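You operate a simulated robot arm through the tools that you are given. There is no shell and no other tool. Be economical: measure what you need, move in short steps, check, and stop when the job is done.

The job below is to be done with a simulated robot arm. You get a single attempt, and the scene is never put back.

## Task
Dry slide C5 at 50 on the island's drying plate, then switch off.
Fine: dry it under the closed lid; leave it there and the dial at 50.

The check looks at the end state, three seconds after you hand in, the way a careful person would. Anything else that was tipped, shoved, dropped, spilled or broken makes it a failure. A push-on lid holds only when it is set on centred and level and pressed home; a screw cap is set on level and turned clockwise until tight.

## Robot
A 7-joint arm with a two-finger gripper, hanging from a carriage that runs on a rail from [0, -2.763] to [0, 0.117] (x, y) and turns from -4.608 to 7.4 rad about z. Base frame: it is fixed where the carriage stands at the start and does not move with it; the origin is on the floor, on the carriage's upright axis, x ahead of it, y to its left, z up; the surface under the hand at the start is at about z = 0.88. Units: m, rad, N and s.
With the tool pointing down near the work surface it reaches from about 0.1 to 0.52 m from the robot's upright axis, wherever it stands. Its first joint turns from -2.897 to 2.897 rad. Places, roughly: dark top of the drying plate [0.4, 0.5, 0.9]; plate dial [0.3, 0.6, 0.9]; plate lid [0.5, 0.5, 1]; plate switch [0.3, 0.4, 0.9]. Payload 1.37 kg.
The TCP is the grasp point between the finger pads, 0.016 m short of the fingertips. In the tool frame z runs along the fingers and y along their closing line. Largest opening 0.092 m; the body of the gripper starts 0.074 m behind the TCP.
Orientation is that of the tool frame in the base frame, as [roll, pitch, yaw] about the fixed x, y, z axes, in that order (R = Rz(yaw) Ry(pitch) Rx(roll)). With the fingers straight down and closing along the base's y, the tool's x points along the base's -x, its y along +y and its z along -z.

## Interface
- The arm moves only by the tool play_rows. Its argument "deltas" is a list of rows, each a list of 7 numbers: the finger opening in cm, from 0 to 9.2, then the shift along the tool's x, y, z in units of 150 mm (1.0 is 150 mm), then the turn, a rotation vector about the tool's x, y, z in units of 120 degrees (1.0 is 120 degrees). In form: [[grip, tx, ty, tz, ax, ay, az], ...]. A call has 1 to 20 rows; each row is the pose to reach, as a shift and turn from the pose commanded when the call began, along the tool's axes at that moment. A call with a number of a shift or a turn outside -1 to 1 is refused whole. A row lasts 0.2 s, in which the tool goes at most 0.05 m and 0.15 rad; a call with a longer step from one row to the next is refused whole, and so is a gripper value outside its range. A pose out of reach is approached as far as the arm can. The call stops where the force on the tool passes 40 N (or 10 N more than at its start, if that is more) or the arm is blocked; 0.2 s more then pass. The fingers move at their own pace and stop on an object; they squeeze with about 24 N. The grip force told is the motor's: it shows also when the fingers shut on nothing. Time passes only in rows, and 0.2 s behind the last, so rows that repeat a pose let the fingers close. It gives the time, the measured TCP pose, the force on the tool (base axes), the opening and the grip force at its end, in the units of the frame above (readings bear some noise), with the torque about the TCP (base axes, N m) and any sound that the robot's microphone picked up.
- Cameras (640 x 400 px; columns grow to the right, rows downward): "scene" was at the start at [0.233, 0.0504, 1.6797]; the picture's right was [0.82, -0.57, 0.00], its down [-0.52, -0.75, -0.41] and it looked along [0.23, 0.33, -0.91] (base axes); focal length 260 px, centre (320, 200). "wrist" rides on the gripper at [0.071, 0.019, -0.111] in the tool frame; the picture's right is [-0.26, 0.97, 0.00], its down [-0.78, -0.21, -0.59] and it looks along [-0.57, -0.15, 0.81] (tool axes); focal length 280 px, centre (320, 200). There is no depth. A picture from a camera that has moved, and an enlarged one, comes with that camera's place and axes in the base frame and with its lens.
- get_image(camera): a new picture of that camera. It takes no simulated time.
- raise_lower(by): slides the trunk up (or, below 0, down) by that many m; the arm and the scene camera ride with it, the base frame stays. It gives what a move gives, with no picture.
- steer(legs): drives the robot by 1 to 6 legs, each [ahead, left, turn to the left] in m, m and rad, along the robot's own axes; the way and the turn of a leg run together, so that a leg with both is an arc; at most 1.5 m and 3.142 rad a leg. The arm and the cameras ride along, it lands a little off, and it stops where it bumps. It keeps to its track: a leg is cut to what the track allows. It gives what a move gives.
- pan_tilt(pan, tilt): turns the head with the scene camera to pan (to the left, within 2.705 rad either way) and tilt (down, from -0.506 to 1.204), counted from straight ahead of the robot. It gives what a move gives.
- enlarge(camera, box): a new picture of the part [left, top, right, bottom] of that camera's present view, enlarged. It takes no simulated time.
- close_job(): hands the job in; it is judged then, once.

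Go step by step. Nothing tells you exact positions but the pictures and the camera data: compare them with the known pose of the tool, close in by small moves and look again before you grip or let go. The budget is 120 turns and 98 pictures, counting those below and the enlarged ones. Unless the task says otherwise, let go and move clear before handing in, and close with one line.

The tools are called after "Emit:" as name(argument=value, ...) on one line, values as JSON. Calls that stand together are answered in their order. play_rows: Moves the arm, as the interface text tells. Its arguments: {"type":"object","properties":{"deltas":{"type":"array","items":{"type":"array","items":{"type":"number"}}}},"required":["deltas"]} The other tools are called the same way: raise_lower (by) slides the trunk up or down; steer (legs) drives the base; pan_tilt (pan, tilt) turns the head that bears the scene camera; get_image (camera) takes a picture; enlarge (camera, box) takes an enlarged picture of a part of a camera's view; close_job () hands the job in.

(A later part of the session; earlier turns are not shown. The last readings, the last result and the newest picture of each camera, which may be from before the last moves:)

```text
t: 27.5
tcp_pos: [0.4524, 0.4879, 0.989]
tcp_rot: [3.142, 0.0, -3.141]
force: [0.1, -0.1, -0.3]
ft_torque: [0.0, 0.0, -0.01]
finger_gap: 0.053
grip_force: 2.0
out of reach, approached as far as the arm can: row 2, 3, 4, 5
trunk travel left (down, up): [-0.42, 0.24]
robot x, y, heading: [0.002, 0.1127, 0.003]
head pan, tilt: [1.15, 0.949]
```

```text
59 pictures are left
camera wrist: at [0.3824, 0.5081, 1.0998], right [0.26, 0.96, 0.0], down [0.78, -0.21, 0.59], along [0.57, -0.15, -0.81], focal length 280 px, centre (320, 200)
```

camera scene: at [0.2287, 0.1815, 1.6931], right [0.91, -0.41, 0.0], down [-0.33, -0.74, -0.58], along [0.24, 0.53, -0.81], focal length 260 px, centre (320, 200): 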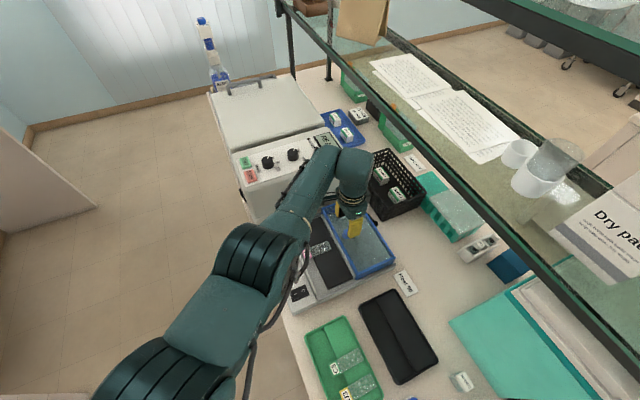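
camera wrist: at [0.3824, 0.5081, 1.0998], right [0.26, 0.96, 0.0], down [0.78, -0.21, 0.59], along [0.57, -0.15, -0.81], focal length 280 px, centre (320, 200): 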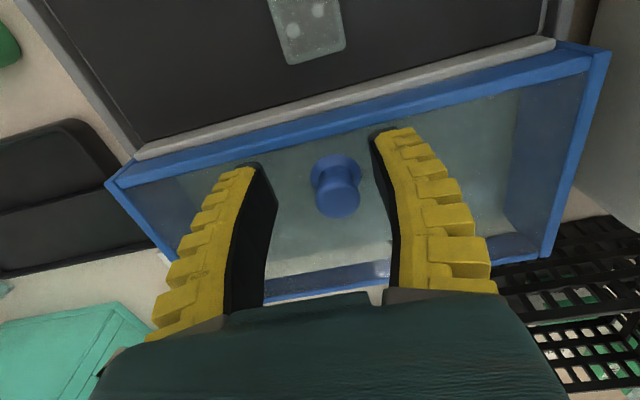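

It's short again at this height, so lowering the trunk further will help. I'll rise 10 cm and lower the trunk 10 cm.

Emit:
play_rows(deltas=[[5.0, 0.1, 0, -0.2, 0, 0, 0], [5.0, 0.1, 0, -0.5, 0, 0, 0], [5.0, 0.1, 0, -0.8, 0, 0, 0], [5.0, 0.1, 0, -1.0, 0, 0, 0], [5.0, 0.1, 0, -1.0, 0, 0, 0]])

Emit:
raise_lower(by=-0.1)

```text
t: 28.7
tcp_pos: [0.4391, 0.4872, 1.1398]
tcp_rot: [3.141, -0.001, 3.141]
force: [-0.5, 0.4, -0.2]
ft_torque: [-0.01, 0.04, 0.02]
finger_gap: 0.053
grip_force: 2.2
trunk travel left (down, up): [-0.42, 0.24]
robot x, y, heading: [-0.0017, 0.1156, -0.001]
head pan, tilt: [1.15, 0.949]
```

```text
t: 30.1
tcp_pos: [0.4399, 0.4869, 1.0401]
tcp_rot: [-3.14, -0.001, -3.141]
force: [-0.3, -0.3, -0.3]
ft_torque: [-0.01, 0.04, -0.03]
finger_gap: 0.0532
grip_force: 2.5
trunk travel left (down, up): [-0.32, 0.34]
robot x, y, heading: [-0.0017, 0.1127, -0.003]
head pan, tilt: [1.15, 0.949]
```

Emit:
play_rows(deltas=[[5.0, -0.08, 0.035, 0.0, 0, 0, 0], [5.0, -0.15, 0.065, 0.0, 0, 0, 0], [5.0, -0.15, 0.065, 0.15, 0, 0, 0], [5.0, -0.15, 0.065, 0.3, 0, 0, 0], [5.0, -0.15, 0.065, 0.345, 0, 0, 0], [5.0, -0.15, 0.065, 0.345, 0, 0, 0]])

Emit:
get_image(camera="wrist")

```text
t: 31.4
tcp_pos: [0.4599, 0.4978, 0.9873]
tcp_rot: [-3.141, 0.001, 3.141]
force: [-0.6, 0.0, 0.0]
ft_torque: [0.01, 0.01, 0.04]
finger_gap: 0.0529
grip_force: 2.1
trunk travel left (down, up): [-0.32, 0.34]
robot x, y, heading: [-0.0009, 0.1164, -0.002]
head pan, tilt: [1.15, 0.949]
```

```text
58 pictures are left
camera wrist: at [0.39, 0.5174, 1.0982], right [0.26, 0.96, 0.0], down [0.78, -0.21, 0.59], along [0.57, -0.15, -0.81], focal length 280 px, centre (320, 200)
```

wrist: 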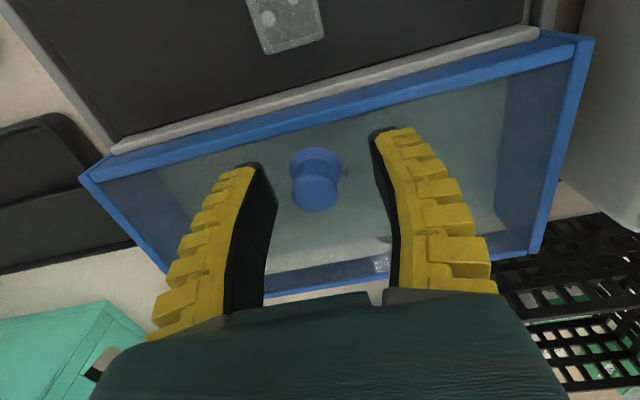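

The knob is centred between the fingers. I'll close on it.

Emit:
play_rows(deltas=[[4.0, 0, 0, 0, 0, 0, 0], [2.8, 0, 0, 0, 0, 0, 0], [1.0, 0, 0, 0, 0, 0, 0], [1.0, 0, 0, 0, 0, 0, 0], [1.0, 0, 0, 0, 0, 0, 0]])

Emit:
enlarge(camera="wrist", box=[70, 20, 610, 310])

Emit:
enlarge(camera="scene", box=[250, 160, 430, 310])

```text
t: 32.6
tcp_pos: [0.4608, 0.4968, 0.9888]
tcp_rot: [-3.14, 0.0, 3.14]
force: [0.7, -5.5, 0.1]
ft_torque: [-0.04, -0.05, -0.01]
finger_gap: 0.0172
grip_force: 5.7
trunk travel left (down, up): [-0.32, 0.34]
robot x, y, heading: [-0.0012, 0.1123, 0.002]
head pan, tilt: [1.15, 0.949]
```

```text
1.19 times, centred on (340, 165) of wrist
camera zoom: at [0.3903, 0.5163, 1.0978], right [0.26, 0.96, 0.0], down [0.78, -0.21, 0.59], along [0.57, -0.16, -0.81], focal length 332 px, centre (296, 242)
```

zoom: 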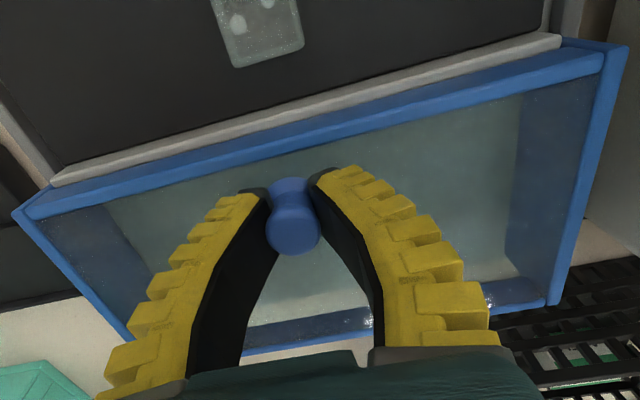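

```text
2.67 times, centred on (340, 235) of scene
camera zoom: at [0.2288, 0.181, 1.5131], right [0.91, -0.41, 0.0], down [-0.33, -0.74, -0.58], along [0.24, 0.53, -0.81], focal length 694 px, centre (267, 107)
```

zoom: 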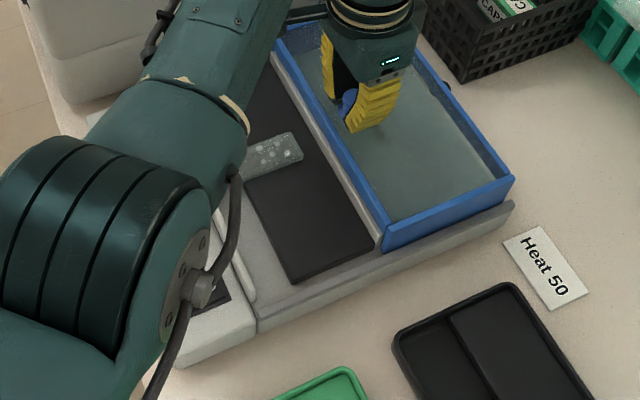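

I'll let the grip settle, then lift a few mm to feel whether the lid is free or captive.

Emit:
play_rows(deltas=[[0.5, 0, 0, 0, 0, 0, 0], [0.5, 0, 0, 0, 0, 0, 0], [0.5, 0, 0, -0.02, 0, 0, 0], [0.5, 0, 0, -0.04, 0, 0, 0], [0.5, 0, 0, -0.06, 0, 0, 0]])

Emit:
get_image(camera="wrist")

```text
t: 33.9
tcp_pos: [0.4568, 0.4954, 0.9928]
tcp_rot: [-3.138, -0.005, -3.142]
force: [0.4, -3.8, -22.1]
ft_torque: [0.0, 0.02, -0.03]
finger_gap: 0.0067
grip_force: 27.8
trunk travel left (down, up): [-0.32, 0.34]
robot x, y, heading: [-0.0014, 0.1122, 0.0]
head pan, tilt: [1.15, 0.949]
```

```text
55 pictures are left
camera wrist: at [0.3876, 0.5154, 1.1031], right [0.26, 0.97, -0.01], down [0.78, -0.21, 0.59], along [0.56, -0.16, -0.81], focal length 280 px, centre (320, 200)
```

wrist: 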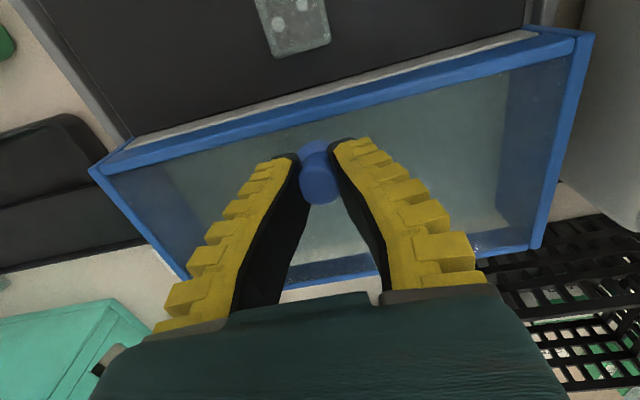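

There's 22 N of pull, so the lid is either heavy or captive. I'll hold still and re-read the force and view.

Emit:
play_rows(deltas=[[0.5, 0, 0, 0, 0, 0, 0], [0.5, 0, 0, 0, 0, 0, 0]])

Emit:
enlarge(camera="scene", box=[250, 160, 430, 310])

```text
t: 34.5
tcp_pos: [0.4576, 0.494, 0.9941]
tcp_rot: [-3.138, -0.005, -3.141]
force: [-1.7, -4.6, -22.3]
ft_torque: [0.03, 0.08, 0.02]
finger_gap: 0.0059
grip_force: 27.6
trunk travel left (down, up): [-0.32, 0.34]
robot x, y, heading: [-0.0, 0.1114, -0.001]
head pan, tilt: [1.15, 0.949]
```

```text
2.67 times, centred on (340, 235) of scene
camera zoom: at [0.2277, 0.1803, 1.5127], right [0.91, -0.41, 0.0], down [-0.33, -0.74, -0.58], along [0.24, 0.53, -0.81], focal length 694 px, centre (267, 107)
```

zoom: 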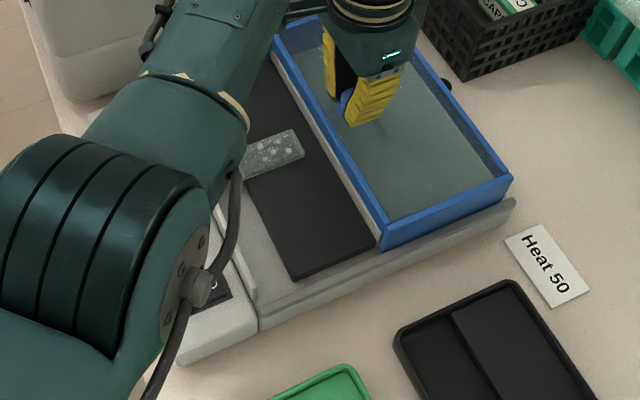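

The lid seems captive vertically, so it probably runs on the side rails. I'll relax the lift and pull it 1 cm toward −x.

Emit:
play_rows(deltas=[[0.5, 0, 0, 0.025, 0, 0, 0], [0.5, 0.02, 0, 0.03, 0, 0, 0], [0.5, 0.04, 0, 0.03, 0, 0, 0], [0.5, 0.06, 0, 0.03, 0, 0, 0], [0.5, 0.08, 0, 0.03, 0, 0, 0]])

Emit:
get_image(camera="wrist")

Emit:
enlarge(camera="scene", box=[250, 160, 430, 310])

```text
t: 35.6
tcp_pos: [0.4497, 0.4941, 0.9937]
tcp_rot: [3.141, 0.004, 3.14]
force: [0.5, -15.7, 3.7]
ft_torque: [-0.09, -0.2, 0.02]
finger_gap: 0.006
grip_force: 28.2
trunk travel left (down, up): [-0.32, 0.34]
robot x, y, heading: [-0.0002, 0.1096, 0.001]
head pan, tilt: [1.15, 0.949]
```

```text
53 pictures are left
camera wrist: at [0.3791, 0.515, 1.1035], right [0.26, 0.96, 0.0], down [0.78, -0.21, 0.59], along [0.57, -0.16, -0.81], focal length 280 px, centre (320, 200)
```

wrist: 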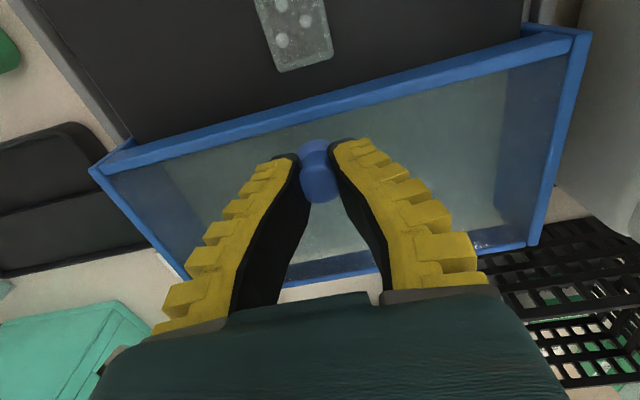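

```text
2.67 times, centred on (340, 235) of scene
camera zoom: at [0.2289, 0.1801, 1.5132], right [0.91, -0.41, 0.0], down [-0.33, -0.74, -0.58], along [0.24, 0.53, -0.81], focal length 694 px, centre (267, 107)
```

zoom: 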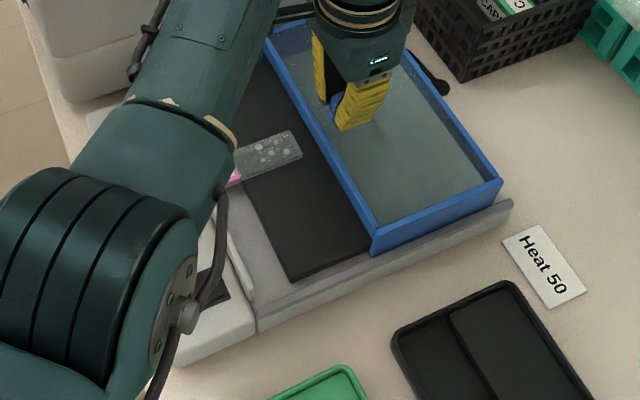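

The lid slides toward −x. I'll correct the 16 N side load by shifting −y a few mm and pull another 1 cm, watching the slide.

Emit:
play_rows(deltas=[[0.5, 0, -0.01, 0, 0, 0, 0], [0.5, 0.02, -0.02, 0, 0, 0, 0], [0.5, 0.04, -0.02, 0, 0, 0, 0], [0.5, 0.06, -0.02, 0, 0, 0, 0]])

Emit:
enlarge(camera="wrist", box=[80, 0, 600, 290])

Emit:
enlarge(camera="scene", box=[300, 180, 400, 260])

```text
t: 36.6
tcp_pos: [0.4396, 0.4946, 0.9938]
tcp_rot: [3.142, 0.002, -3.141]
force: [1.4, -3.8, 7.7]
ft_torque: [-0.14, -0.36, -0.02]
finger_gap: 0.0061
grip_force: 28.2
trunk travel left (down, up): [-0.32, 0.34]
robot x, y, heading: [0.0, 0.117, 0.003]
head pan, tilt: [1.15, 0.949]
```

```text
1.23 times, centred on (340, 145) of wrist
camera zoom: at [0.3697, 0.5146, 1.1035], right [0.26, 0.97, 0.0], down [0.78, -0.21, 0.59], along [0.57, -0.15, -0.81], focal length 345 px, centre (295, 268)
```

zoom: 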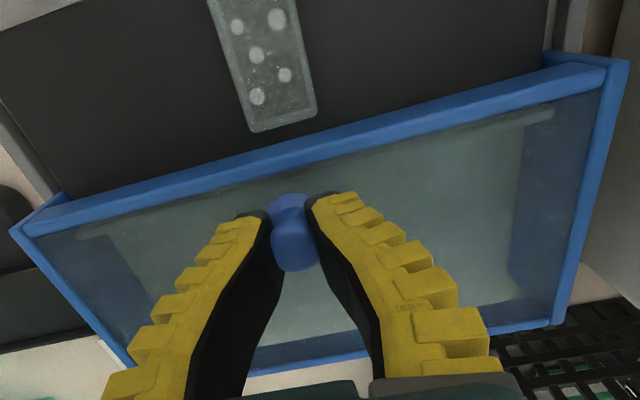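

```text
5.00 times, centred on (350, 220) of scene
camera zoom: at [0.2291, 0.1816, 1.5133], right [0.91, -0.41, 0.0], down [-0.33, -0.74, -0.58], along [0.24, 0.53, -0.81], focal length 1301 px, centre (170, 100)
```

zoom: 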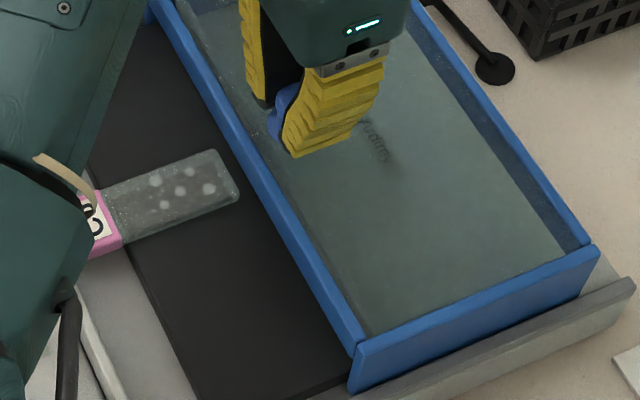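

Before the front wall reaches the slide I need to know whether the lid lifts. I'll try a gentle upward pull here.

Emit:
play_rows(deltas=[[0.5, 0, 0, -0.02, 0, 0, 0], [0.5, 0, 0, -0.04, 0, 0, 0], [0.5, 0, 0, -0.06, 0, 0, 0], [0.5, 0, 0, -0.08, 0, 0, 0]])

Emit:
enlarge(camera="wrist", box=[80, 0, 600, 290])

Emit:
enlarge(camera="scene", box=[300, 180, 400, 260])

```text
t: 37.6
tcp_pos: [0.4378, 0.4954, 1.0023]
tcp_rot: [-3.14, -0.005, 3.141]
force: [-1.7, 6.3, -19.5]
ft_torque: [0.01, 0.02, 0.01]
finger_gap: 0.0062
grip_force: 28.2
trunk travel left (down, up): [-0.32, 0.34]
robot x, y, heading: [-0.0011, 0.1141, 0.004]
head pan, tilt: [1.15, 0.949]
```

```text
1.23 times, centred on (340, 145) of wrist
camera zoom: at [0.367, 0.5147, 1.1123], right [0.26, 0.97, 0.0], down [0.78, -0.21, 0.59], along [0.56, -0.16, -0.81], focal length 345 px, centre (295, 268)
```

zoom: 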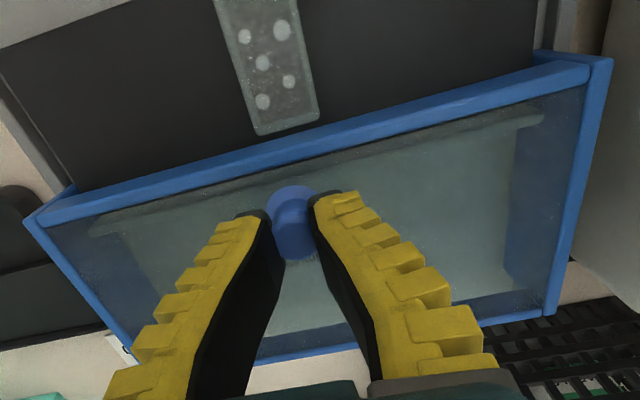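

```text
5.00 times, centred on (350, 220) of scene
camera zoom: at [0.2277, 0.1817, 1.5127], right [0.91, -0.41, 0.0], down [-0.33, -0.74, -0.58], along [0.24, 0.53, -0.81], focal length 1301 px, centre (170, 100)
```

zoom: 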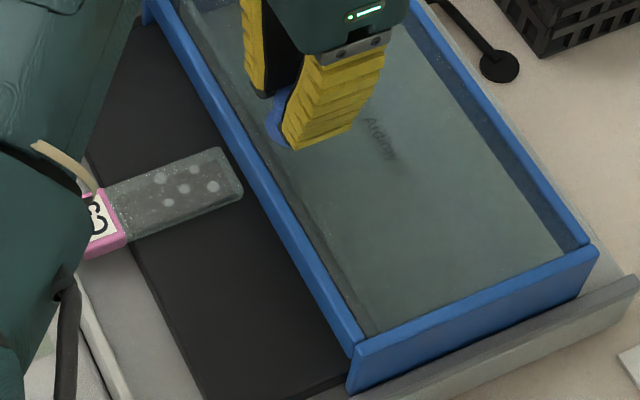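

The lid didn't rise and the fingers slid up the knob, so it's a captive sliding lid. I'll reopen, lower, regrip the knob deeper, and pull on carefully.

Emit:
play_rows(deltas=[[4.0, 0, 0.01, 0, 0, 0, 0], [4.0, 0, 0.01, 0, 0, 0, 0], [4.0, 0, 0.01, 0.06, 0, 0, 0], [4.0, 0, 0.01, 0.105, 0, 0, 0], [2.5, 0, 0.01, 0.105, 0, 0, 0], [1.5, 0, 0.01, 0.105, 0, 0, 0], [1.5, 0, 0.01, 0.105, 0, 0, 0]])

Emit:
get_image(camera="wrist")

```text
t: 39.2
tcp_pos: [0.4397, 0.4963, 0.9877]
tcp_rot: [3.142, 0.001, 3.14]
force: [0.5, -0.5, -0.2]
ft_torque: [-0.02, 0.02, -0.07]
finger_gap: 0.0194
grip_force: 3.4
trunk travel left (down, up): [-0.32, 0.34]
robot x, y, heading: [0.0033, 0.1155, 0.001]
head pan, tilt: [1.15, 0.949]
```

```text
47 pictures are left
camera wrist: at [0.3689, 0.5158, 1.0983], right [0.26, 0.96, 0.0], down [0.78, -0.21, 0.59], along [0.57, -0.15, -0.81], focal length 280 px, centre (320, 200)
```

wrist: 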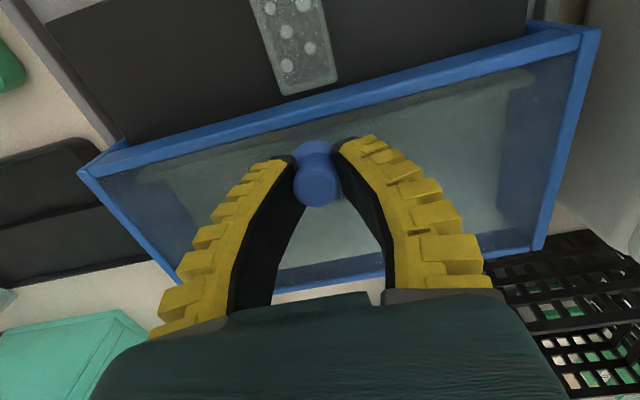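

The fingers are settled in the knob's neck with no vertical load. I'll pull 2 cm and check that the slide isn't pushed.

Emit:
play_rows(deltas=[[1.2, 0.03, 0, 0, 0, 0, 0], [1.2, 0.06, 0, 0, 0, 0, 0], [1.2, 0.09, 0, 0, 0, 0, 0], [1.2, 0.12, 0, 0, 0, 0, 0]])

Emit:
get_image(camera="wrist")

Emit:
enlarge(camera="scene", box=[300, 180, 400, 260])

```text
t: 40.2
tcp_pos: [0.4218, 0.4957, 0.9872]
tcp_rot: [-3.141, 0.0, 3.141]
force: [0.1, -1.1, 0.0]
ft_torque: [0.0, -0.05, -0.02]
finger_gap: 0.0172
grip_force: 3.3
trunk travel left (down, up): [-0.32, 0.34]
robot x, y, heading: [0.004, 0.1134, -0.003]
head pan, tilt: [1.15, 0.949]
```

```text
46 pictures are left
camera wrist: at [0.3509, 0.5155, 1.0985], right [0.26, 0.96, 0.0], down [0.78, -0.21, 0.59], along [0.57, -0.16, -0.81], focal length 280 px, centre (320, 200)
```

wrist: 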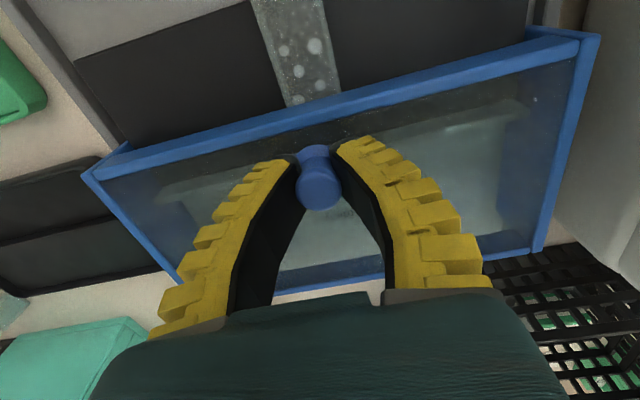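

```text
5.00 times, centred on (350, 220) of scene
camera zoom: at [0.2288, 0.1815, 1.5132], right [0.91, -0.41, 0.0], down [-0.33, -0.74, -0.58], along [0.24, 0.53, -0.81], focal length 1301 px, centre (170, 100)
```

zoom: 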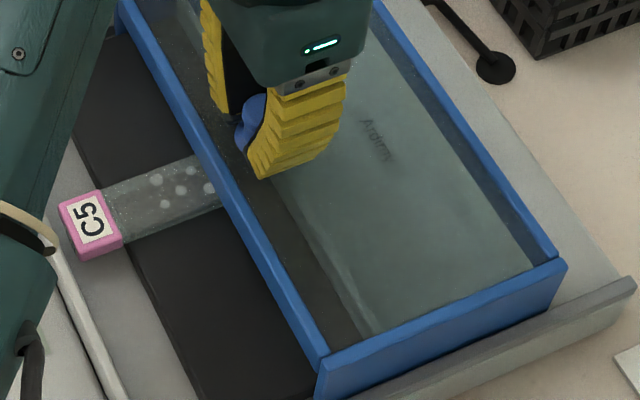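

The lid passes freely over the glass and the slide hasn't moved. I'll pull on 4 cm, stopping before the label.

Emit:
play_rows(deltas=[[1.2, 0.06, 0, 0, 0, 0, 0], [1.2, 0.12, 0, 0, 0, 0, 0], [1.2, 0.18, 0, 0, 0, 0, 0], [1.2, 0.24, 0, 0, 0, 0, 0], [1.2, 0.27, 0, 0, 0, 0, 0]])

Emit:
get_image(camera="wrist")

Emit:
enlarge(camera="scene", box=[290, 180, 390, 260])

```text
t: 41.5
tcp_pos: [0.3814, 0.4953, 0.9897]
tcp_rot: [-3.141, 0.002, 3.141]
force: [0.7, -2.4, 0.3]
ft_torque: [0.02, -0.03, -0.03]
finger_gap: 0.0177
grip_force: 3.7
trunk travel left (down, up): [-0.32, 0.34]
robot x, y, heading: [0.0021, 0.115, -0.0]
head pan, tilt: [1.15, 0.949]
```

```text
44 pictures are left
camera wrist: at [0.3103, 0.5156, 1.0987], right [0.26, 0.96, 0.0], down [0.78, -0.21, 0.59], along [0.57, -0.15, -0.81], focal length 280 px, centre (320, 200)
```

wrist: 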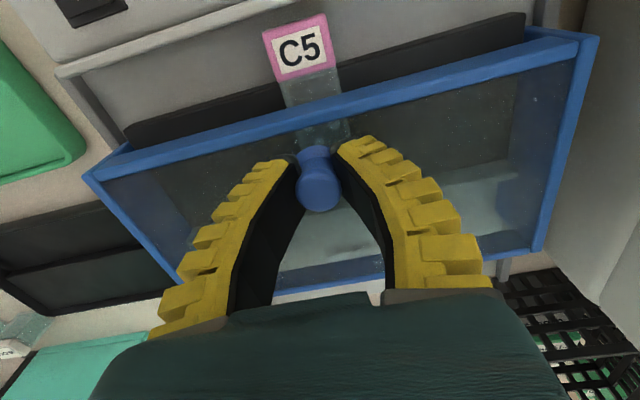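

```text
5.00 times, centred on (340, 220) of scene
camera zoom: at [0.2288, 0.1814, 1.5131], right [0.91, -0.41, 0.0], down [-0.33, -0.74, -0.58], along [0.24, 0.53, -0.81], focal length 1301 px, centre (220, 100)
```

zoom: 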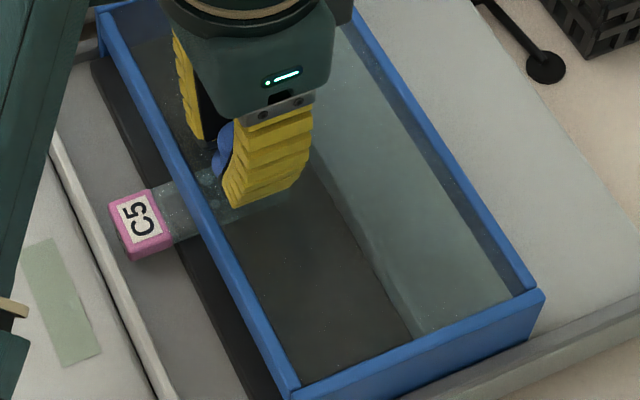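

C5 is still in place. The lid front is near x≈0.346, about to pass the label. I'll pull just 1 cm and check for contact.

Emit:
play_rows(deltas=[[1.2, 0.02, 0, 0, 0, 0, 0], [1.2, 0.04, 0, 0, 0, 0, 0], [1.2, 0.065, 0, 0, 0, 0, 0]])

Emit:
enlarge(camera="wrist", box=[200, 0, 440, 150])

Emit:
enlarge(camera="scene", box=[290, 180, 390, 260])

```text
t: 42.2
tcp_pos: [0.3723, 0.4952, 0.9864]
tcp_rot: [-3.141, -0.001, 3.141]
force: [0.5, -2.6, -0.4]
ft_torque: [0.01, -0.04, 0.01]
finger_gap: 0.0178
grip_force: 4.4
trunk travel left (down, up): [-0.32, 0.34]
robot x, y, heading: [-0.0016, 0.1135, 0.0]
head pan, tilt: [1.15, 0.949]
```

```text
2.67 times, centred on (320, 75) of wrist
camera zoom: at [0.3005, 0.5157, 1.0987], right [0.26, 0.96, 0.0], down [0.78, -0.21, 0.59], along [0.57, -0.16, -0.81], focal length 748 px, centre (320, 533)
```

zoom: 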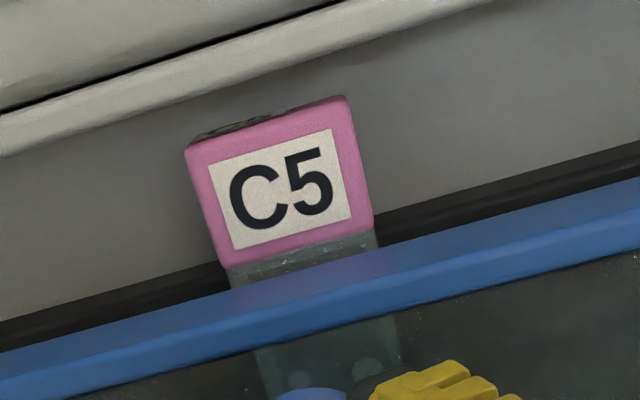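

```text
5.00 times, centred on (340, 220) of scene
camera zoom: at [0.2288, 0.1814, 1.5131], right [0.91, -0.41, 0.0], down [-0.33, -0.74, -0.58], along [0.24, 0.53, -0.81], focal length 1301 px, centre (220, 100)
```

zoom: 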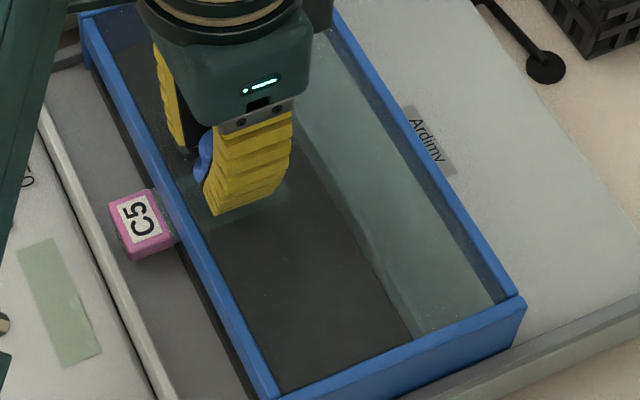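

Still clear. I'll pull one more centimetre.

Emit:
play_rows(deltas=[[1.2, 0.02, 0, 0, 0, 0, 0], [1.2, 0.04, 0, 0, 0, 0, 0], [1.2, 0.06, 0, 0, 0, 0, 0]])

Emit:
enlarge(camera="wrist", box=[200, 0, 440, 150])

Emit:
enlarge(camera="scene", box=[290, 180, 390, 260])

```text
t: 43.0
tcp_pos: [0.3637, 0.4953, 0.9877]
tcp_rot: [-3.141, -0.001, 3.141]
force: [1.0, -3.0, 0.2]
ft_torque: [-0.02, 0.02, -0.03]
finger_gap: 0.018
grip_force: 4.9
trunk travel left (down, up): [-0.32, 0.34]
robot x, y, heading: [0.0002, 0.1122, 0.004]
head pan, tilt: [1.15, 0.949]
```

```text
2.67 times, centred on (320, 75) of wrist
camera zoom: at [0.2918, 0.5158, 1.0986], right [0.26, 0.96, 0.0], down [0.78, -0.21, 0.59], along [0.57, -0.15, -0.81], focal length 748 px, centre (320, 533)
```

zoom: 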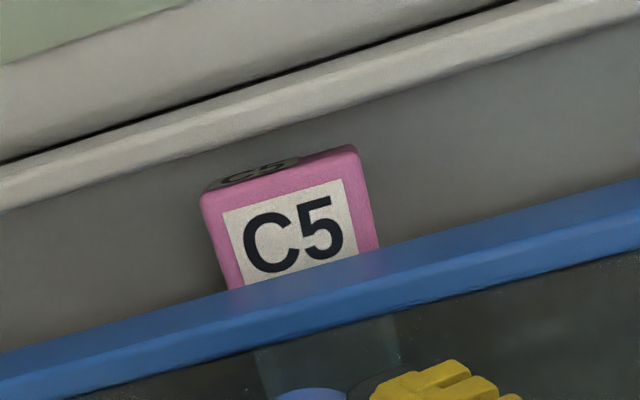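

```text
5.00 times, centred on (340, 220) of scene
camera zoom: at [0.2288, 0.1813, 1.5132], right [0.91, -0.41, 0.0], down [-0.33, -0.74, -0.58], along [0.24, 0.53, -0.81], focal length 1301 px, centre (220, 100)
```

zoom: 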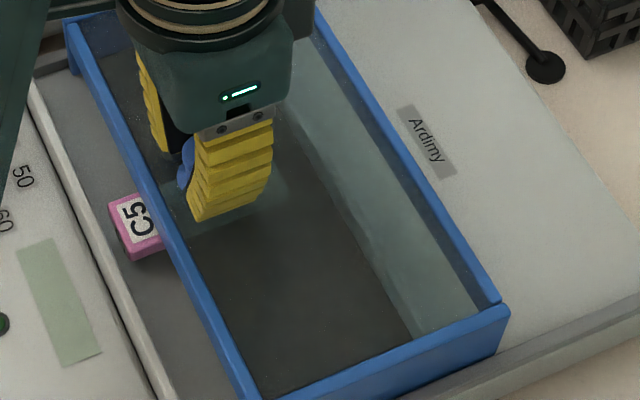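

The lid is passing over the label without contact. I'll continue toward the closed stop in fine steps, watching the force.

Emit:
play_rows(deltas=[[1.2, 0.03, 0, 0, 0, 0, 0], [1.2, 0.06, 0, 0, 0, 0, 0], [1.2, 0.09, 0, 0, 0, 0, 0], [1.2, 0.12, 0, 0, 0, 0, 0]])

Emit:
get_image(camera="wrist")

Emit:
enlarge(camera="scene", box=[270, 180, 390, 270])

```text
t: 44.0
tcp_pos: [0.3428, 0.4947, 0.987]
tcp_rot: [3.141, 0.0, 3.141]
force: [0.4, -2.2, 0.6]
ft_torque: [-0.02, -0.01, 0.0]
finger_gap: 0.0179
grip_force: 4.4
trunk travel left (down, up): [-0.32, 0.34]
robot x, y, heading: [-0.0009, 0.1155, 0.007]
head pan, tilt: [1.15, 0.949]
```

```text
38 pictures are left
camera wrist: at [0.2736, 0.5157, 1.0981], right [0.26, 0.96, 0.0], down [0.78, -0.21, 0.59], along [0.57, -0.15, -0.81], focal length 280 px, centre (320, 200)
```

wrist: 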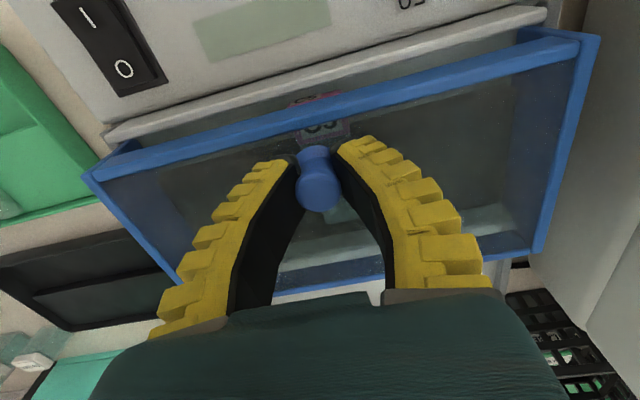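

```text
4.44 times, centred on (330, 225) of scene
camera zoom: at [0.2288, 0.1814, 1.5132], right [0.91, -0.41, 0.0], down [-0.33, -0.74, -0.58], along [0.24, 0.53, -0.81], focal length 1156 px, centre (276, 89)
```

zoom: 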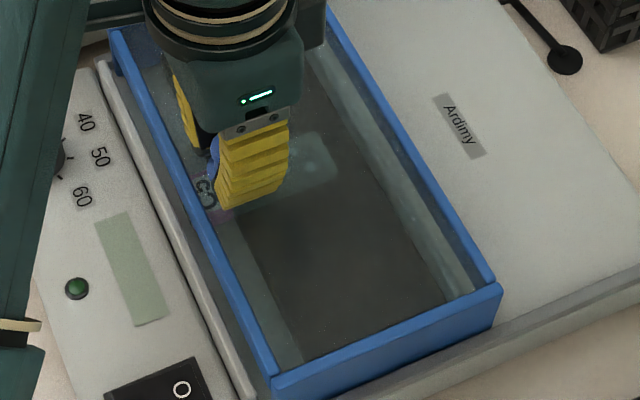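

It's nearly closed, with about 1 cm to the fence. I'll pull on until it meets the stop.

Emit:
play_rows(deltas=[[1.2, 0.025, 0, 0, 0, 0, 0], [1.2, 0.05, 0, 0, 0, 0, 0], [1.2, 0.075, 0, 0, 0, 0, 0]])

Emit:
get_image(camera="wrist")

Emit:
enlarge(camera="scene", box=[270, 180, 390, 270])

```text
t: 44.9
tcp_pos: [0.3334, 0.4964, 0.9887]
tcp_rot: [-3.142, 0.0, 3.139]
force: [2.6, -1.1, -0.4]
ft_torque: [-0.02, -0.05, -0.04]
finger_gap: 0.0176
grip_force: 3.5
trunk travel left (down, up): [-0.32, 0.34]
robot x, y, heading: [-0.0, 0.1152, 0.0]
head pan, tilt: [1.15, 0.949]
```

```text
36 pictures are left
camera wrist: at [0.2625, 0.5157, 1.0987], right [0.26, 0.96, 0.0], down [0.78, -0.21, 0.59], along [0.57, -0.16, -0.81], focal length 280 px, centre (320, 200)
```

wrist: 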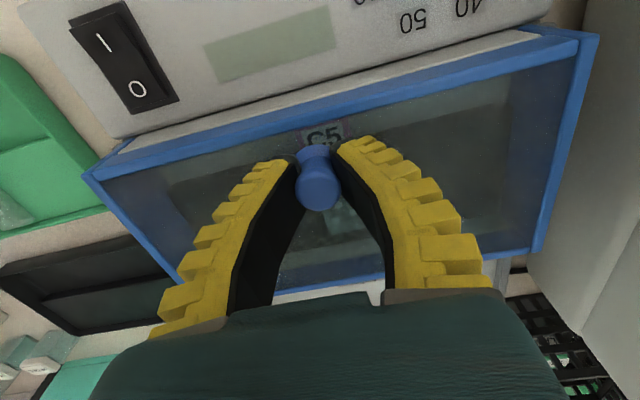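

```text
4.44 times, centred on (330, 225) of scene
camera zoom: at [0.2289, 0.1814, 1.5132], right [0.91, -0.41, 0.0], down [-0.33, -0.74, -0.58], along [0.24, 0.53, -0.81], focal length 1156 px, centre (276, 89)
```

zoom: 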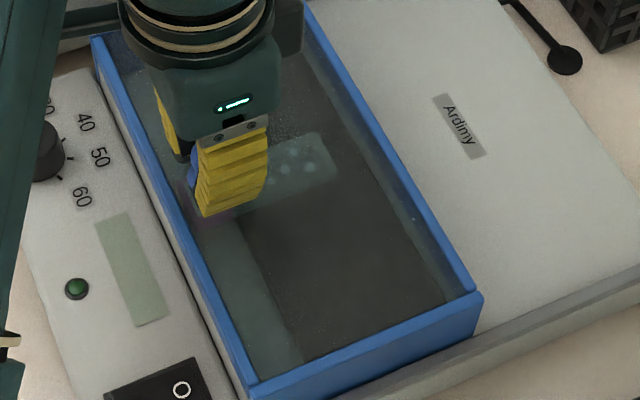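

Emit:
play_rows(deltas=[[1.2, 0.02, 0, 0, 0, 0, 0], [1.2, 0.04, 0, 0, 0, 0, 0], [1.2, 0.05, 0, 0, 0, 0, 0]])

Emit:
get_image(camera="wrist")

```text
t: 45.6
tcp_pos: [0.3256, 0.495, 0.9884]
tcp_rot: [-3.14, 0.0, 3.14]
force: [2.6, -6.0, 0.1]
ft_torque: [-0.03, -0.01, -0.06]
finger_gap: 0.0193
grip_force: 5.6
trunk travel left (down, up): [-0.32, 0.34]
robot x, y, heading: [0.0022, 0.1108, 0.006]
head pan, tilt: [1.15, 0.949]
```

```text
34 pictures are left
camera wrist: at [0.2553, 0.5151, 1.0986], right [0.26, 0.96, 0.0], down [0.78, -0.21, 0.59], along [0.57, -0.16, -0.81], focal length 280 px, centre (320, 200)
```

wrist: 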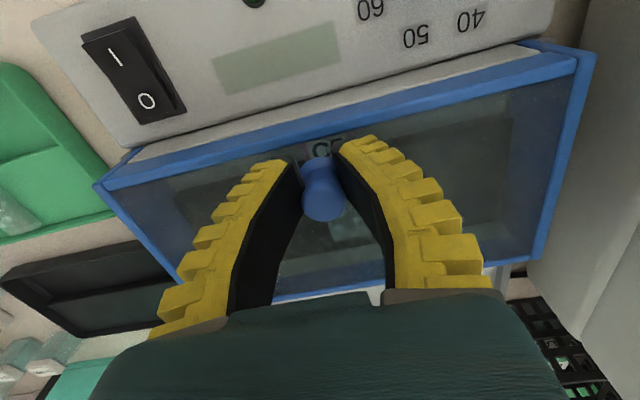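

The lid has stopped against the fence and the fingers slipped on the knob, so it's home. I'll open and rise, then look at the panel.

Emit:
play_rows(deltas=[[4.0, 0, 0, 0, 0, 0, 0], [5.0, 0, 0, 0, 0, 0, 0], [5.0, 0, 0, -0.2, 0, 0, 0], [5.0, 0, 0, -0.5, 0, 0, 0], [5.0, 0, 0, -0.8, 0, 0, 0], [5.0, 0.1, 0, -0.95, 0, 0, 0], [5.0, 0.1, 0, -0.95, 0, 0, 0]])

Emit:
get_image(camera="wrist")

Emit:
enlarge(camera="scene", box=[230, 160, 410, 310])

```text
t: 47.2
tcp_pos: [0.3166, 0.5029, 1.1178]
tcp_rot: [3.137, 0.003, -3.141]
force: [-0.3, -0.8, -0.4]
ft_torque: [-0.01, -0.01, 0.03]
finger_gap: 0.0531
grip_force: 2.1
out of reach, approached as far as the arm can: row 6, 7
trunk travel left (down, up): [-0.32, 0.34]
robot x, y, heading: [-0.0005, 0.1141, -0.004]
head pan, tilt: [1.15, 0.949]
```

```text
33 pictures are left
camera wrist: at [0.245, 0.5227, 1.2279], right [0.26, 0.96, 0.0], down [0.78, -0.21, 0.59], along [0.57, -0.15, -0.81], focal length 280 px, centre (320, 200)
```

wrist: 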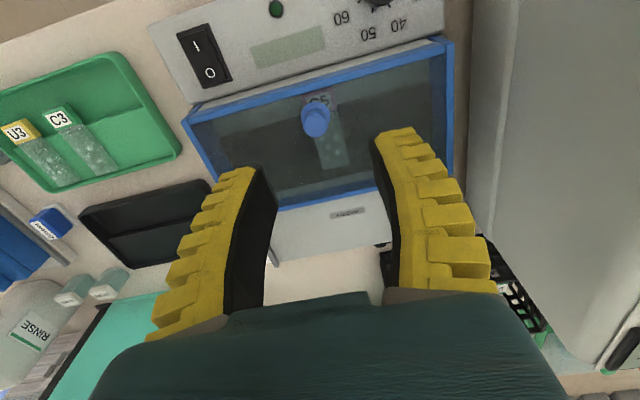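

```text
2.67 times, centred on (320, 235) of scene
camera zoom: at [0.2287, 0.1816, 1.5131], right [0.91, -0.41, 0.0], down [-0.33, -0.74, -0.58], along [0.24, 0.53, -0.81], focal length 694 px, centre (320, 107)
```

zoom: 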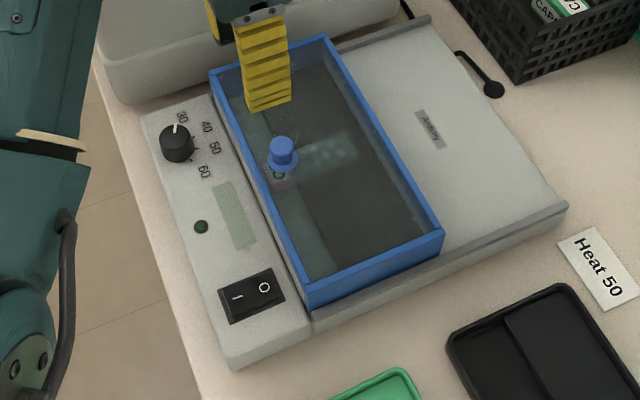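

The lid is closed and flush over C5. I'll raise the trunk 10 cm again and move over the dial to see the scale accurately.

Emit:
raise_lower(by=0.1)

Emit:
play_rows(deltas=[[5.0, 0.15, 0.12, 0.25, 0, 0, 0], [5.0, 0.3, 0.25, 0.5, 0, 0, 0], [5.0, 0.44, 0.38, 0.75, 0, 0, 0], [5.0, 0.44, 0.38, 0.95, 0, 0, 0], [5.0, 0.44, 0.38, 0.95, 0, 0, 0]])

Emit:
get_image(camera="wrist")

```text
t: 48.6
tcp_pos: [0.3165, 0.5022, 1.2166]
tcp_rot: [3.139, 0.003, 3.141]
force: [0.9, 0.3, 0.3]
ft_torque: [0.01, 0.02, -0.02]
finger_gap: 0.0529
grip_force: 1.8
trunk travel left (down, up): [-0.42, 0.24]
robot x, y, heading: [-0.0039, 0.1159, 0.0]
head pan, tilt: [1.15, 0.949]
```

```text
t: 49.8
tcp_pos: [0.2494, 0.561, 1.0758]
tcp_rot: [3.138, 0.004, -3.142]
force: [0.0, -0.2, -0.1]
ft_torque: [0.01, -0.02, 0.02]
finger_gap: 0.0528
grip_force: 2.1
trunk travel left (down, up): [-0.42, 0.24]
robot x, y, heading: [0.001, 0.1163, -0.001]
head pan, tilt: [1.15, 0.949]
```

```text
31 pictures are left
camera wrist: at [0.179, 0.5804, 1.1852], right [0.26, 0.96, 0.0], down [0.78, -0.21, 0.59], along [0.57, -0.15, -0.81], focal length 280 px, centre (320, 200)
```

wrist: 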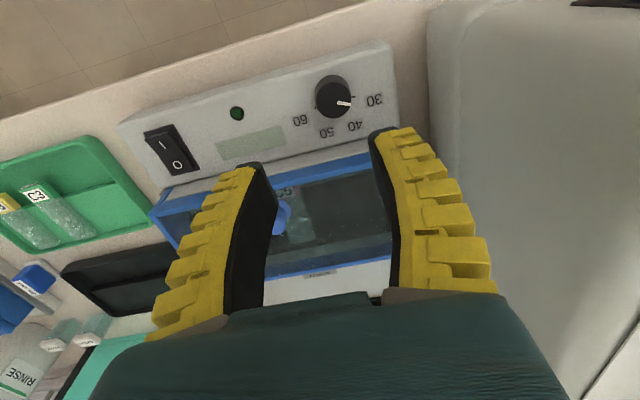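

Emit:
enlarge(camera="wrist", box=[270, 50, 410, 150])

Emit:
enlarge(camera="wrist", box=[110, 90, 230, 190])

```text
4.00 times, centred on (340, 100) of wrist
camera zoom: at [0.179, 0.5804, 1.1852], right [0.26, 0.96, 0.0], down [0.78, -0.21, 0.59], along [0.57, -0.15, -0.81], focal length 1122 px, centre (240, 600)
```

zoom: 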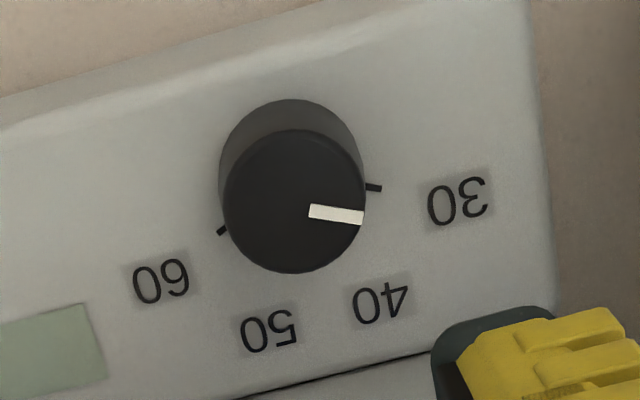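

```text
4.00 times, centred on (170, 140) of wrist
camera zoom: at [0.179, 0.5804, 1.1852], right [0.26, 0.96, 0.0], down [0.78, -0.21, 0.59], along [0.57, -0.15, -0.81], focal length 1122 px, centre (920, 440)
```

zoom: 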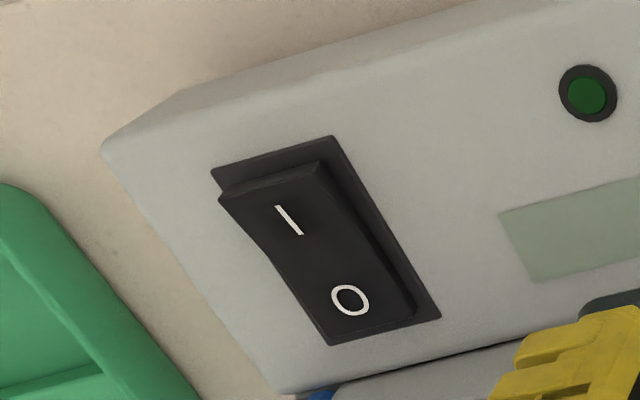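

The switch is off (O side pressed). The knob top is at (0.249, 0.573, 0.9525), 29 mm across, with the panel at z≈0.927. The scale marks are at 65° (30), 21.5° (40), −21.5° (50) and −65° (60). The dial needs about 87° clockwise, so I'll pre-rotate the hand 87° counter-clockwise while up here.

Emit:
play_rows(deltas=[[5.0, 0, 0.08, 0, 0, 0, -0.0656], [5.0, 0, 0.08, 0, 0, 0, -0.1312], [5.0, 0, 0.08, 0, 0, 0, -0.1968], [5.0, 0, 0.08, 0, 0, 0, -0.2624], [5.0, 0, 0.08, 0, 0, 0, -0.328], [5.0, 0, 0.08, 0, 0, 0, -0.3936], [5.0, 0, 0.08, 0, 0, 0, -0.4592], [5.0, 0, 0.08, 0, 0, 0, -0.5248], [5.0, 0, 0.08, 0, 0, 0, -0.5904], [5.0, 0, 0.08, 0, 0, 0, -0.656], [5.0, 0, 0.08, 0, 0, 0, -0.7217], [5.0, 0, 0.08, 0, 0, 0, -0.7217]])

Emit:
get_image(camera="wrist")

```text
t: 52.4
tcp_pos: [0.2506, 0.5726, 1.0741]
tcp_rot: [-3.136, 0.003, -1.628]
force: [0.6, -0.4, -1.0]
ft_torque: [-0.02, -0.01, 0.0]
finger_gap: 0.0531
grip_force: 2.2
trunk travel left (down, up): [-0.42, 0.24]
robot x, y, heading: [-0.0003, 0.1141, -0.002]
head pan, tilt: [1.15, 0.949]
```

```text
28 pictures are left
camera wrist: at [0.2272, 0.5033, 1.1856], right [-0.95, 0.32, 0.0], down [0.25, 0.76, 0.59], along [0.19, 0.56, -0.81], focal length 280 px, centre (320, 200)
```

wrist: 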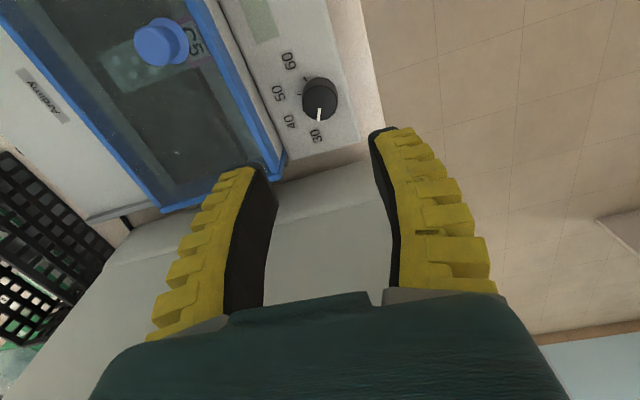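

The hand turned fine and the knob's position is confirmed at about (0.250, 0.572). I'll descend around it.

Emit:
play_rows(deltas=[[4.6, 0, 0, 0.2, 0, 0, 0], [4.6, 0, 0, 0.4, 0, 0, 0], [4.6, 0, 0, 0.6, 0, 0, 0], [4.6, 0, 0, 0.72, 0, 0, 0], [4.6, 0, 0, 0.8, 0, 0, 0], [4.6, 0, 0, 0.84, 0, 0, 0], [4.6, 0, 0, 0.84, 0, 0, 0]])

Emit:
get_image(camera="wrist")

```text
t: 54.0
tcp_pos: [0.2505, 0.5743, 0.9492]
tcp_rot: [-3.138, 0.005, -1.631]
force: [0.4, 0.4, -1.1]
ft_torque: [0.03, -0.02, -0.01]
finger_gap: 0.049
grip_force: 2.2
trunk travel left (down, up): [-0.42, 0.24]
robot x, y, heading: [0.0036, 0.1132, -0.001]
head pan, tilt: [1.15, 0.949]
```

```text
27 pictures are left
camera wrist: at [0.2279, 0.5043, 1.0591], right [-0.95, 0.32, 0.0], down [0.26, 0.76, 0.59], along [0.19, 0.56, -0.81], focal length 280 px, centre (320, 200)
```

wrist: 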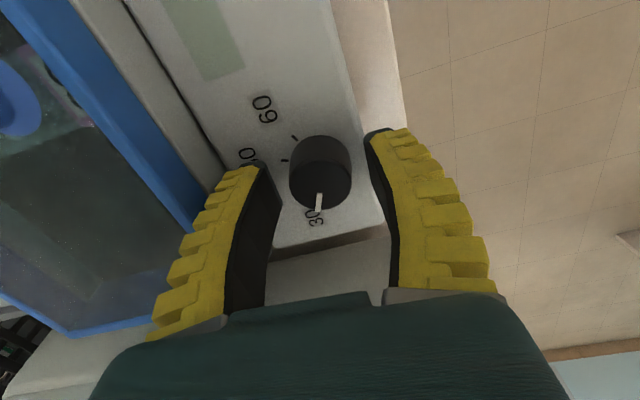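

The knob is between the fingers. I'll close on it.

Emit:
play_rows(deltas=[[3.5, 0, 0, 0, 0, 0, 0], [2.0, 0, 0, 0, 0, 0, 0], [1.0, 0, 0, 0, 0, 0, 0], [1.0, 0, 0, 0, 0, 0, 0], [1.0, 0, 0, 0, 0, 0, 0]])

Emit:
get_image(camera="wrist")

```text
t: 55.2
tcp_pos: [0.2513, 0.5728, 0.9502]
tcp_rot: [-3.14, 0.005, -1.63]
force: [-3.7, -5.3, 10.4]
ft_torque: [-0.46, 0.05, -0.06]
finger_gap: 0.0237
grip_force: 27.8
trunk travel left (down, up): [-0.42, 0.24]
robot x, y, heading: [0.0012, 0.1144, 0.002]
head pan, tilt: [1.15, 0.949]
```

```text
26 pictures are left
camera wrist: at [0.2276, 0.5041, 1.0596], right [-0.95, 0.32, 0.0], down [0.26, 0.76, 0.59], along [0.19, 0.56, -0.81], focal length 280 px, centre (320, 200)
```

wrist: 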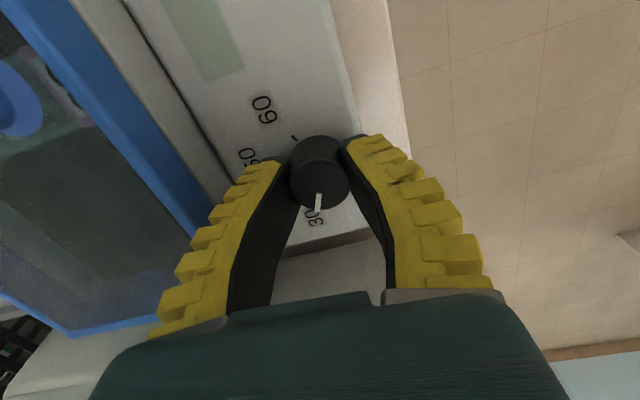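

It's gripped. Now I'll turn 87° clockwise to 50.

Emit:
play_rows(deltas=[[1.0, 0, 0, 0, 0, 0, 0.0656], [1.0, 0, 0, 0, 0, 0, 0.1312], [1.0, 0, 0, 0, 0, 0, 0.1968], [1.0, 0, 0, 0, 0, 0, 0.2624], [1.0, 0, 0, 0, 0, 0, 0.328], [1.0, 0, 0, 0, 0, 0, 0.3936], [1.0, 0, 0, 0, 0, 0, 0.4592], [1.0, 0, 0, 0, 0, 0, 0.5248], [1.0, 0, 0, 0, 0, 0, 0.5904], [1.0, 0, 0, 0, 0, 0, 0.656], [1.0, 0, 0, 0, 0, 0, 0.7217], [1.0, 0, 0, 0, 0, 0, 0.7217]])

Emit:
enlarge(camera="wrist", box=[220, 100, 420, 240])

```text
t: 57.8
tcp_pos: [0.2518, 0.5734, 0.9492]
tcp_rot: [3.138, 0.003, 3.139]
force: [-0.4, -10.1, 15.7]
ft_torque: [-0.14, 0.15, 0.0]
finger_gap: 0.023
grip_force: 28.5
trunk travel left (down, up): [-0.42, 0.24]
robot x, y, heading: [0.0024, 0.1129, -0.004]
head pan, tilt: [1.15, 0.949]
```

```text
2.86 times, centred on (320, 170) of wrist
camera zoom: at [0.1806, 0.5924, 1.0596], right [0.26, 0.96, 0.0], down [0.78, -0.22, 0.59], along [0.57, -0.15, -0.81], focal length 801 px, centre (320, 286)
```

zoom: 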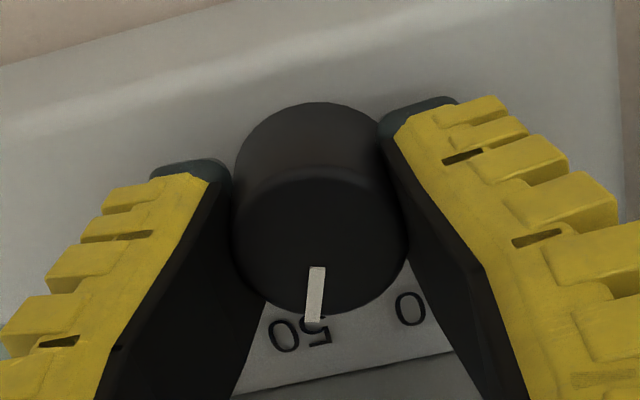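

The pointer now reads at 50 (about −19°, against −21.5°). I'll release, rise, and verify.

Emit:
play_rows(deltas=[[3.0, 0, 0, 0, 0, 0, 0], [4.6, 0, 0, 0, 0, 0, 0], [4.6, 0, 0, 0, 0, 0, 0], [4.6, 0, 0, -0.25, 0, 0, 0], [4.6, 0, 0, -0.5, 0, 0, 0], [4.6, 0, 0, -0.75, 0, 0, 0], [4.6, 0, 0, -0.75, 0, 0, 0]])

Emit:
enlarge(camera="wrist", box=[270, 50, 410, 150])

```text
t: 59.4
tcp_pos: [0.2516, 0.5729, 1.0623]
tcp_rot: [3.138, 0.004, -3.141]
force: [1.2, -0.4, 0.0]
ft_torque: [0.0, -0.01, 0.0]
finger_gap: 0.0491
grip_force: 1.6
trunk travel left (down, up): [-0.42, 0.24]
robot x, y, heading: [-0.0016, 0.1115, -0.003]
head pan, tilt: [1.15, 0.949]
```

```text
4.00 times, centred on (340, 100) of wrist
camera zoom: at [0.1803, 0.592, 1.1728], right [0.26, 0.96, 0.0], down [0.78, -0.21, 0.59], along [0.57, -0.15, -0.81], focal length 1122 px, centre (240, 600)
```

zoom: 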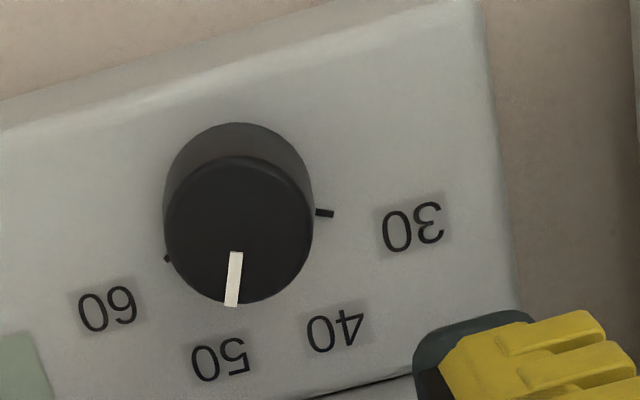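

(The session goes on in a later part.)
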